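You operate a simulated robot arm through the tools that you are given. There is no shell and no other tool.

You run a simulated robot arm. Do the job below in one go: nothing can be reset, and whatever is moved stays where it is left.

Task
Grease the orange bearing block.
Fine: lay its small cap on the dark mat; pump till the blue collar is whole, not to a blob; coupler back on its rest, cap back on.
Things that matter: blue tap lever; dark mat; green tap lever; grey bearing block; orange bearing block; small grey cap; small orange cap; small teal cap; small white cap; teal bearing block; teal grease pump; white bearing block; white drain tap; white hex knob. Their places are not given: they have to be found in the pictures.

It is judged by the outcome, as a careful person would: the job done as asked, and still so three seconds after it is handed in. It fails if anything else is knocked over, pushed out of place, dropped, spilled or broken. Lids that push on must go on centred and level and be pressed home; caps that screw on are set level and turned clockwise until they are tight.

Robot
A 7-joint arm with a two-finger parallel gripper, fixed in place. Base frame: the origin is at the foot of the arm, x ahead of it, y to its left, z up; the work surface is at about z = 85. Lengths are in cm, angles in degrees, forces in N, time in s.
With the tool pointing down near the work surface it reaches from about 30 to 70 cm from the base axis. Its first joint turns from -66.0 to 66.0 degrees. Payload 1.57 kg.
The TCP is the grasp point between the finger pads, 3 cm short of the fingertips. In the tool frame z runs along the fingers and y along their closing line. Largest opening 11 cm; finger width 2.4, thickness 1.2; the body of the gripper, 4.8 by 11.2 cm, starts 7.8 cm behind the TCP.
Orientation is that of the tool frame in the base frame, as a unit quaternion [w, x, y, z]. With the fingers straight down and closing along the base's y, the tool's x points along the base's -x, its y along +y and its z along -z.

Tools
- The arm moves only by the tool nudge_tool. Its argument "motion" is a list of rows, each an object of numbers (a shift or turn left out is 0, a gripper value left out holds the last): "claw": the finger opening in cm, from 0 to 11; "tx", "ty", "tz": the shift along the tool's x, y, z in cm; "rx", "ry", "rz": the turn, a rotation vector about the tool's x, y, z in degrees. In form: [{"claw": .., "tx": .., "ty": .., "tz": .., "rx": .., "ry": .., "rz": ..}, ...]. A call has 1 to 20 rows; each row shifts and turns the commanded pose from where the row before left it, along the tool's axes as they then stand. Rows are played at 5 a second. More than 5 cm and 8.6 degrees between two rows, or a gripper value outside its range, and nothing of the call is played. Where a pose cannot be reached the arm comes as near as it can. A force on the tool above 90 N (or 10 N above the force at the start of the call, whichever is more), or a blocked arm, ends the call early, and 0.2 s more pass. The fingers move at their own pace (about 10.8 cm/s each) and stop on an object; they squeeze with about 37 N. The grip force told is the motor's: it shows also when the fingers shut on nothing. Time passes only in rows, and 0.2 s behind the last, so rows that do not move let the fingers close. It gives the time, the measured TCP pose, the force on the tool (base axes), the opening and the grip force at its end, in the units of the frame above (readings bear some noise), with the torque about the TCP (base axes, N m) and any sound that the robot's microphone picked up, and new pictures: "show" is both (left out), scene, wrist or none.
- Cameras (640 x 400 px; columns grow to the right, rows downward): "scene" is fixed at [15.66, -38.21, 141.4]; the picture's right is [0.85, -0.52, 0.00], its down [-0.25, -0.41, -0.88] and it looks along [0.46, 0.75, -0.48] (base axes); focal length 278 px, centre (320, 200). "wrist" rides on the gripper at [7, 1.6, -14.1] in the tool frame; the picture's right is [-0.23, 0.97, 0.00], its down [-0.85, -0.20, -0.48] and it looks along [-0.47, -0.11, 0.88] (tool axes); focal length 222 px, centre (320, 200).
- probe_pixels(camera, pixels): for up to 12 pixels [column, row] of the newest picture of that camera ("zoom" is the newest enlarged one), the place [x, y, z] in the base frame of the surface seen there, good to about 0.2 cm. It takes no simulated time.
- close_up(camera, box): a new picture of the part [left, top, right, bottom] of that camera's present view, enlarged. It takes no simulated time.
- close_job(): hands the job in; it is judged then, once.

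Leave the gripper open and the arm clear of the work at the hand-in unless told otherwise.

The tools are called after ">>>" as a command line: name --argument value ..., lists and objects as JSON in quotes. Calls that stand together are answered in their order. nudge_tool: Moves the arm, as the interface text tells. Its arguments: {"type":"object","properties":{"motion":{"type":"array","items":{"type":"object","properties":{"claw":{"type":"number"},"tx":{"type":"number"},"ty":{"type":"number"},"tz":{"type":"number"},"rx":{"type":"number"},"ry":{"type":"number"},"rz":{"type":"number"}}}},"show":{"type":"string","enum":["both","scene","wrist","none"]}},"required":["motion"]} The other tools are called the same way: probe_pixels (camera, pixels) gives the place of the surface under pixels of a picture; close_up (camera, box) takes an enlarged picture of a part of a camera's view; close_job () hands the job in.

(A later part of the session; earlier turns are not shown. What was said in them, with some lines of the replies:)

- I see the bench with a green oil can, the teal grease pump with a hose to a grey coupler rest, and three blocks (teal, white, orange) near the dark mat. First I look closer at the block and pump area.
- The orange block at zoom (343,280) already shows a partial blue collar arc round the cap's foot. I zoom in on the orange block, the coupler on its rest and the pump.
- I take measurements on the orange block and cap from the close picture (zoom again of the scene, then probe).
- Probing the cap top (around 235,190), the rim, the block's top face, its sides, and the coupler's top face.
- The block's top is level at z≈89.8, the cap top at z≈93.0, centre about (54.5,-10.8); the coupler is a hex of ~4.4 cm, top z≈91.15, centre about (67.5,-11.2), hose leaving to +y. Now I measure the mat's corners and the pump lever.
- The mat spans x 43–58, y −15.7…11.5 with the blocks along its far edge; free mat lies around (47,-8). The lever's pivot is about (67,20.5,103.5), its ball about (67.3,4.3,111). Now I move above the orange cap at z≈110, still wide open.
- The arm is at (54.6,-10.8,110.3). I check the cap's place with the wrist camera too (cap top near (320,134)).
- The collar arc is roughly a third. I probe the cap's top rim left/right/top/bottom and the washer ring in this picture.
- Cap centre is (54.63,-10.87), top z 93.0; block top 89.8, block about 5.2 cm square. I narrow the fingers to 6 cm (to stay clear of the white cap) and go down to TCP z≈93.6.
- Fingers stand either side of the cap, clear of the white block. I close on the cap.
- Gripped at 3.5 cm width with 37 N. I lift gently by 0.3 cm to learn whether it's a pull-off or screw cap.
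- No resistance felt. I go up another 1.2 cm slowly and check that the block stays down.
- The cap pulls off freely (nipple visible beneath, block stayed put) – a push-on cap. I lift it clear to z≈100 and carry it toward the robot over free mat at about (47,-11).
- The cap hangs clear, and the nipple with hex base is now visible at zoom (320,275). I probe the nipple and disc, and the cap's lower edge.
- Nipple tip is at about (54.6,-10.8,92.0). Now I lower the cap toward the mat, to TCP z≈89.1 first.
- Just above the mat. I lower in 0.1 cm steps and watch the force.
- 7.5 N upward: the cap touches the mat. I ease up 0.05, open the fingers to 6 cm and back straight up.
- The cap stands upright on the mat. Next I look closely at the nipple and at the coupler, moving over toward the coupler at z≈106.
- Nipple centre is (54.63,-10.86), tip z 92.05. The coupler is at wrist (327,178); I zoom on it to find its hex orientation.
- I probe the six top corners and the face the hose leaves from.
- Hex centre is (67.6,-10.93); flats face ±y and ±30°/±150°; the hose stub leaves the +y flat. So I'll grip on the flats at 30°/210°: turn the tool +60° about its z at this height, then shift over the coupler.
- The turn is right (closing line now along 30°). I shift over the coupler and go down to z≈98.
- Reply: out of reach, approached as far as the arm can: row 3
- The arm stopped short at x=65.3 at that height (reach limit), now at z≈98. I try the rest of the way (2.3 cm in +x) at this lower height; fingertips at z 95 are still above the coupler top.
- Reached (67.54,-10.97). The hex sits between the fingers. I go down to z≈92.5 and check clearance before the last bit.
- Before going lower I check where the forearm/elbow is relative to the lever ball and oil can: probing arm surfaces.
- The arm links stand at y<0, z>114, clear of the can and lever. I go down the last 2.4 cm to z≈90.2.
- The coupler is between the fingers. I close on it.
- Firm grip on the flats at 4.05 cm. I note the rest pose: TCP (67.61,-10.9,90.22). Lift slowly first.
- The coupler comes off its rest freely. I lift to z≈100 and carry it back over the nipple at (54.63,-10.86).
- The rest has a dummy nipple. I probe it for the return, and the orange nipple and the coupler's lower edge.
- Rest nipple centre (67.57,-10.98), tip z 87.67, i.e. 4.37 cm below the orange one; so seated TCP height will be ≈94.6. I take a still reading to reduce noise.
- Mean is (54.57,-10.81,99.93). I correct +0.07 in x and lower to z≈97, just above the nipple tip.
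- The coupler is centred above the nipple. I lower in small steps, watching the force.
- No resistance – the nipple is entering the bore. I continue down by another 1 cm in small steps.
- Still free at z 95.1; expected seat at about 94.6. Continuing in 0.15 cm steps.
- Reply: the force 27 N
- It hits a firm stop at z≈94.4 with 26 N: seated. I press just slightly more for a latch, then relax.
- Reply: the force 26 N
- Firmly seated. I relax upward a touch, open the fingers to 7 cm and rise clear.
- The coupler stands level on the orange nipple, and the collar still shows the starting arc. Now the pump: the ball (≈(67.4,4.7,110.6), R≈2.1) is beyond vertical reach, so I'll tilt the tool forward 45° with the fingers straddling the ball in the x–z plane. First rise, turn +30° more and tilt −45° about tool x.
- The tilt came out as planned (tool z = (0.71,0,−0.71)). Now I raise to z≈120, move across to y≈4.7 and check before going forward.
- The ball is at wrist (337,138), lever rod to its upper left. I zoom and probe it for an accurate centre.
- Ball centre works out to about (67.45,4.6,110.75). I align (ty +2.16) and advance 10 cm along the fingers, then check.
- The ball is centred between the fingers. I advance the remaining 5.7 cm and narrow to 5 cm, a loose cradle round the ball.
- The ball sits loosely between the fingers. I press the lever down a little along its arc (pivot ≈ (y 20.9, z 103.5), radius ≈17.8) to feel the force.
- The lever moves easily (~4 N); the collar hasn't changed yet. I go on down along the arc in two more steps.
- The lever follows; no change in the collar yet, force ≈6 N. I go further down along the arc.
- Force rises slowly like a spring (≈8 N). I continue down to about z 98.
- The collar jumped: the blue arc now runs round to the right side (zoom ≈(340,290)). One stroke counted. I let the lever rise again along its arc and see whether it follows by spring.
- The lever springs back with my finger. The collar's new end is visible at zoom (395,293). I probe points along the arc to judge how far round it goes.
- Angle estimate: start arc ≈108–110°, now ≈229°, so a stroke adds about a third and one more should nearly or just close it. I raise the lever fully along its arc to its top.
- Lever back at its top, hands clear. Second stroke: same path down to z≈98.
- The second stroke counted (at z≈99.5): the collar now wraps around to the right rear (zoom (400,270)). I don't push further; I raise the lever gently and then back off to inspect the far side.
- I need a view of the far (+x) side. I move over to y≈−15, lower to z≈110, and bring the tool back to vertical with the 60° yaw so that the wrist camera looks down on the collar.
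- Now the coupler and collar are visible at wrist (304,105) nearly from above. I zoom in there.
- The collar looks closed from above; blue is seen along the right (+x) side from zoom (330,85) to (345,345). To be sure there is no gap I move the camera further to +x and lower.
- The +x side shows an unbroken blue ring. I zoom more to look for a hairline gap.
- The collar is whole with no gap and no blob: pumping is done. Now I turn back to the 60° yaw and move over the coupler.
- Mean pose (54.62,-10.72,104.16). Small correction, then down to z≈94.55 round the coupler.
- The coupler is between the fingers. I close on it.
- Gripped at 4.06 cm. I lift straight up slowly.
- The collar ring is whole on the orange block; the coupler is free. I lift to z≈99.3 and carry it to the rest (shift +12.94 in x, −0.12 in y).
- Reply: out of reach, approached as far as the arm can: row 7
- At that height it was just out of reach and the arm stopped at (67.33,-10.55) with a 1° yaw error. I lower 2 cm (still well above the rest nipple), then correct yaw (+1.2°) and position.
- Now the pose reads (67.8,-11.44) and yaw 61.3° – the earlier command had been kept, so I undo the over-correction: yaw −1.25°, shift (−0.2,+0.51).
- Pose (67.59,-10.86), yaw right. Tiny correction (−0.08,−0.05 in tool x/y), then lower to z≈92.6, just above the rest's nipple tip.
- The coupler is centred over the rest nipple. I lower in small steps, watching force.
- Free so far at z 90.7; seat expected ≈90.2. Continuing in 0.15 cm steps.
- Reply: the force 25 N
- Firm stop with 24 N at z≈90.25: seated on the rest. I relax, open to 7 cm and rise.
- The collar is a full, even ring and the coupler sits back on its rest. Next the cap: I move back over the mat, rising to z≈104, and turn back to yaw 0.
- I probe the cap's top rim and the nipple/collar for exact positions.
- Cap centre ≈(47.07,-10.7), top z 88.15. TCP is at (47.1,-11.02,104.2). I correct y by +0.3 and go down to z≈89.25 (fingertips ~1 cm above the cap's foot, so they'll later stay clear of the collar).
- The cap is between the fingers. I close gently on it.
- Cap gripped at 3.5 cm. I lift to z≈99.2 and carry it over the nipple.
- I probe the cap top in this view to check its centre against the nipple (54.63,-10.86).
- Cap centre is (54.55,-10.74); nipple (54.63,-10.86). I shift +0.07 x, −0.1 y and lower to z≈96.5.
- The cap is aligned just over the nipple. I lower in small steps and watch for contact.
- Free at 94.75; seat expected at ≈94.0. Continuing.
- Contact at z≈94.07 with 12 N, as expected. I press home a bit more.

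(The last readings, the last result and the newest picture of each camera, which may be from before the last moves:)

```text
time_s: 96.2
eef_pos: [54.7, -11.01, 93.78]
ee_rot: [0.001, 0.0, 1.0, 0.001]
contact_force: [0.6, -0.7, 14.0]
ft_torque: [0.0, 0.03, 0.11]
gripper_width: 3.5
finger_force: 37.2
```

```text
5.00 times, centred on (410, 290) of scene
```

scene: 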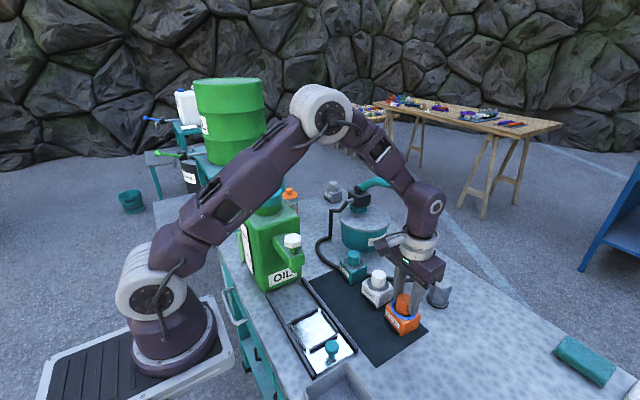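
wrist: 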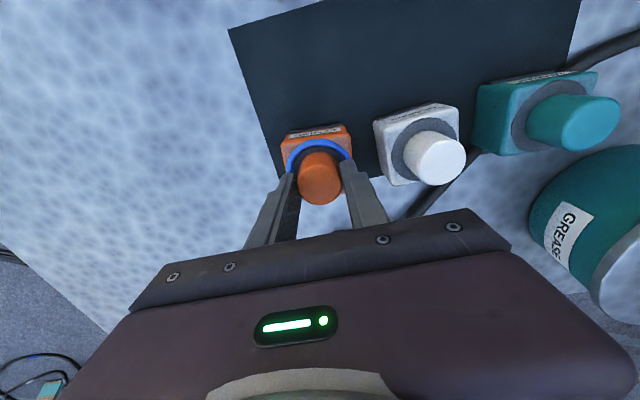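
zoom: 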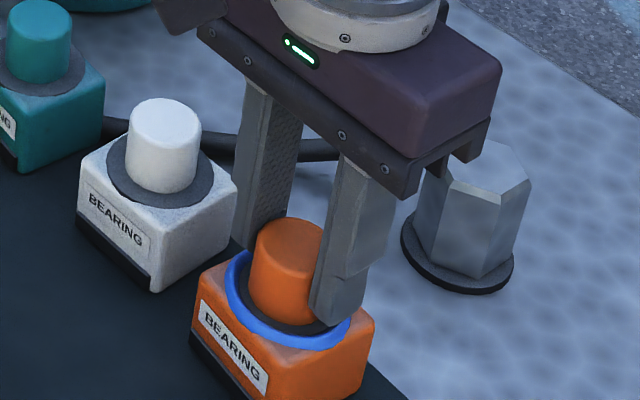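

Force 14 N at z 93.78. I check the cap top's height (it was 93.0 when seated) and level.

>>> probe_pixels --camera "zoom" --pixels '[[290, 240], [270, 232], [305, 230], [290, 225], [285, 255], [265, 290], [285, 328], [300, 325], [250, 280]]'

>>> close_up --camera "wrist" --box '[270, 120, 366, 210]'

```text
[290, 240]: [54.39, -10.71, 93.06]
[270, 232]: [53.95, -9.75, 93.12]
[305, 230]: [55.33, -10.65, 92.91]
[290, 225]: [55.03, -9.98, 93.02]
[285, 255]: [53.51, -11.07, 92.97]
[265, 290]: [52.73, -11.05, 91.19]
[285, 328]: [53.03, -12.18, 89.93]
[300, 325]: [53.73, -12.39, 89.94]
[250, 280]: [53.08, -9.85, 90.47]
```

```text
4.44 times, centred on (318, 165) of wrist
```

zoom: 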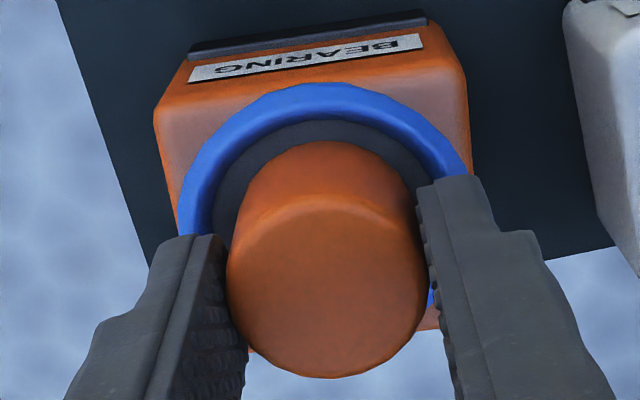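

The cap top is at z 93.02, level, same as at the start: seated. I open the fingers to 6 cm without lifting and rise.

>>> nudge_tool --motion '[{"claw": 4}, {"claw": 5}, {"claw": 6}, {}, {"tz": -0.5}, {"tz": -1.5}, {"tz": -2}, {"tz": -2}, {}]' --show "both"

>>> close_up --camera "scene" --box '[370, 250, 450, 330]'

>>> close_up --camera "wrist" --box '[270, 120, 366, 210]'

```text
time_s: 98.2
eef_pos: [54.74, -11.04, 99.83]
ee_rot: [0.0, 0.0, 1.0, 0.001]
contact_force: [-0.3, 0.2, 0.5]
ft_torque: [0.0, -0.01, 0.0]
gripper_width: 6.0
finger_force: 0.0
```

scene: 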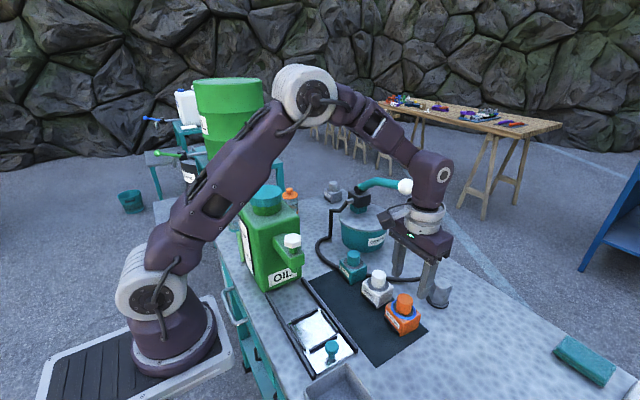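
wrist: 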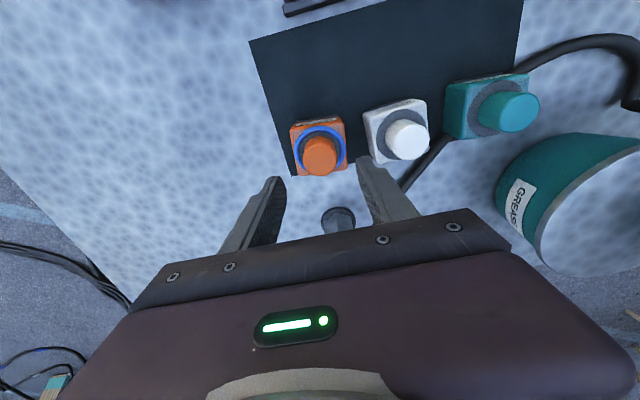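

```text
5.00 times, centred on (410, 290) of scene
```

zoom: 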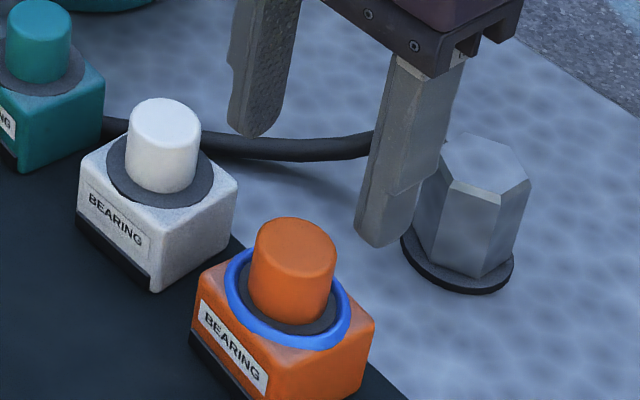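

```text
4.44 times, centred on (318, 165) of wrist
```

zoom: 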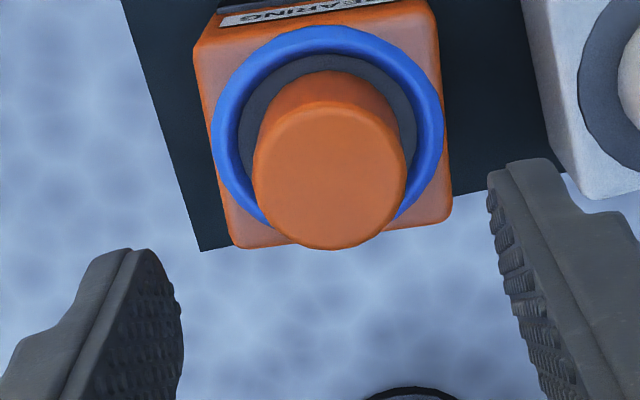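

The cap is on level inside the whole blue ring. To be sure it's pressed home, I close the fingers and press lightly on its top centre.

>>> nudge_tool --motion '[{"claw": 0, "ty": 0.12, "tx": 0.06}, {}, {}, {"tz": 1.5}, {"tz": 1.5}, {"tz": 0.5}, {}]' --show "none"

>>> nudge_tool --motion '[{"tz": 0.1}, {"tz": 0.1}, {"tz": 0.1}, {}]' --show "none"

```text
time_s: 99.8
eef_pos: [54.55, -10.93, 96.39]
ee_rot: [0.0, 0.0, 1.0, 0.0]
contact_force: [-0.5, -0.1, 0.2]
ft_torque: [0.01, -0.01, -0.03]
gripper_width: 0.01
finger_force: 21.4
```

```text
time_s: 100.8
eef_pos: [54.64, -10.8, 96.06]
ee_rot: [0.0, 0.0, 1.0, 0.0]
contact_force: [-0.2, -0.2, 0.2]
ft_torque: [-0.02, 0.0, 0.02]
gripper_width: 0.0
finger_force: 21.5
```

>>> nudge_tool --motion '[{"tz": 0.08}, {"tz": 0.08}, {}]' --show "none"

```text
time_s: 101.6
eef_pos: [54.58, -10.83, 96.06]
ee_rot: [0.001, 0.0, 1.0, 0.0]
contact_force: [-2.5, 1.0, 14.6]
ft_torque: [-0.01, 0.05, 0.01]
gripper_width: 0.0
finger_force: 21.6
```

14.6 N of firm contact at the cap's top (z≈93.0). One small extra press, then away.

>>> nudge_tool --motion '[{"tz": 0.08}, {"tz": 0.05}, {}]' --show "none"

```text
time_s: 102.4
eef_pos: [54.57, -10.72, 95.89]
ee_rot: [0.002, 0.0, 1.0, -0.001]
contact_force: [-3.7, 2.2, 43.4]
ft_torque: [0.07, 0.26, -0.01]
gripper_width: 0.01
finger_force: 21.5
```

43 N, solid: the cap is home. I rise, open the gripper and move clear toward the robot.

>>> nudge_tool --motion '[{"tz": -0.5}, {"tz": -2}, {"tz": -4}, {"tz": -4}, {"tz": -4, "claw": 11}, {"tx": 3, "tz": -3}, {"tx": 3, "tz": -3}, {"tx": 4, "tz": -1}, {}]' --show "both"

>>> close_up --camera "scene" --box '[330, 160, 470, 340]'

>>> close_up --camera "scene" --box '[370, 260, 466, 340]'

>>> close_up --camera "wrist" --box '[250, 100, 400, 220]'

```text
time_s: 104.4
eef_pos: [44.51, -10.82, 117.35]
ee_rot: [0.001, 0.0, 1.0, 0.0]
contact_force: [1.1, 0.4, -1.2]
ft_torque: [0.01, 0.0, -0.01]
gripper_width: 11.01
finger_force: 0.1
```

scene: 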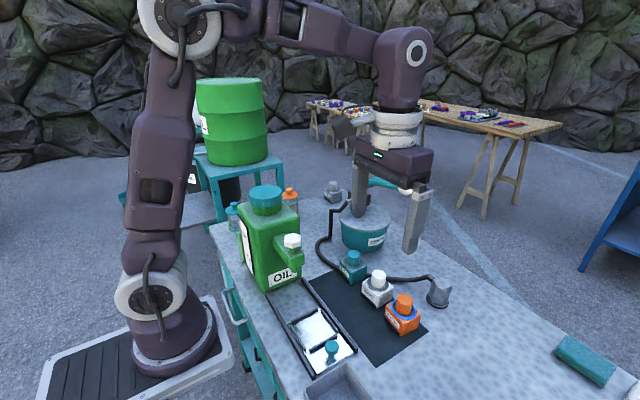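
wrist: 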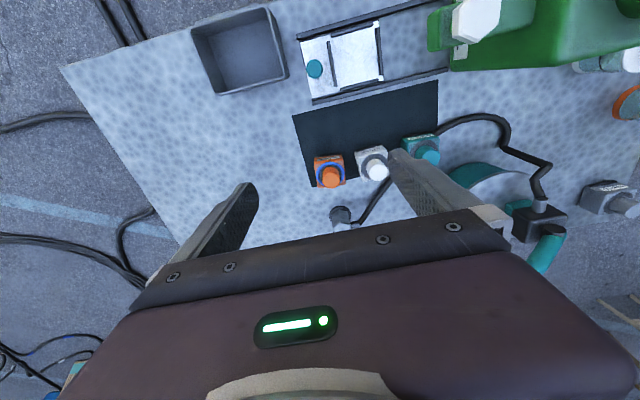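

```text
2.22 times, centred on (400, 250) of scene
```

zoom: 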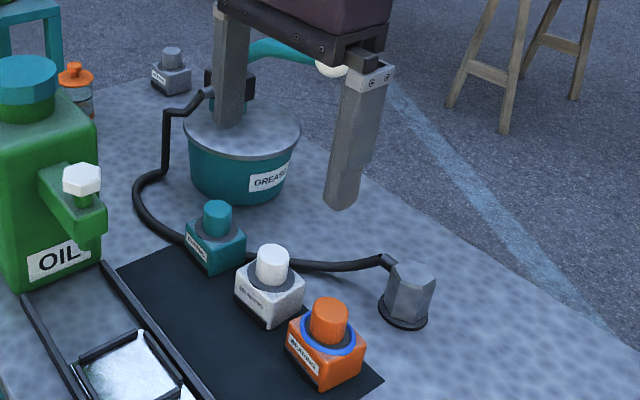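

```text
5.00 times, centred on (418, 300) of scene
```

zoom: 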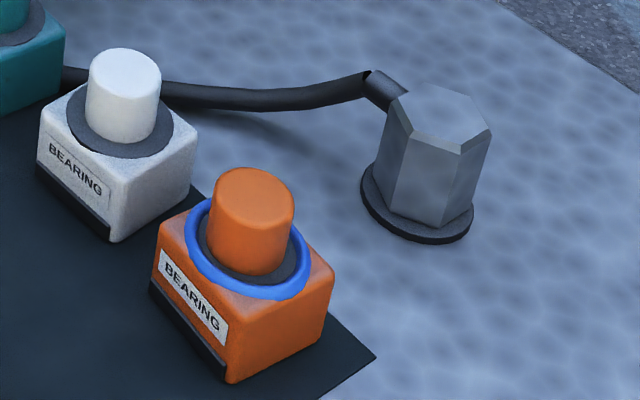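

```text
3.33 times, centred on (325, 160) of wrist
```

zoom: 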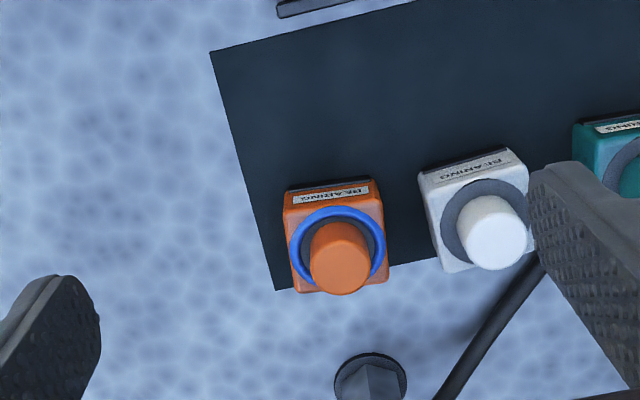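

Everything matches: the orange block hasn't moved, its collar is a full even ring, the cap is on and level, the coupler is on its rest, the lever is up, and the gripper is open and clear. I hand the job in.

>>> close_job

```text
The job is handed in.
```

The orange bearing block is greased, and I've handed the job in. I haven't seen the verdict.

- **Collar:** two full pump strokes closed the blue collar into an even ring. I checked it from above and from the far side and saw no gap and no blob.
- **Cap:** I laid it on the dark mat while greasing, then put it back on the block. It sits level at its original height (top at about z = 93.0) and was pressed home with about 43 N.
- **Coupler:** it is back on its rest, seated firmly.
- **Everything else:** in the last pictures the orange block and coupler are where they started and nothing else looked disturbed. The pump lever sprang back to the top after pumping. The gripper is open and clear of the work.
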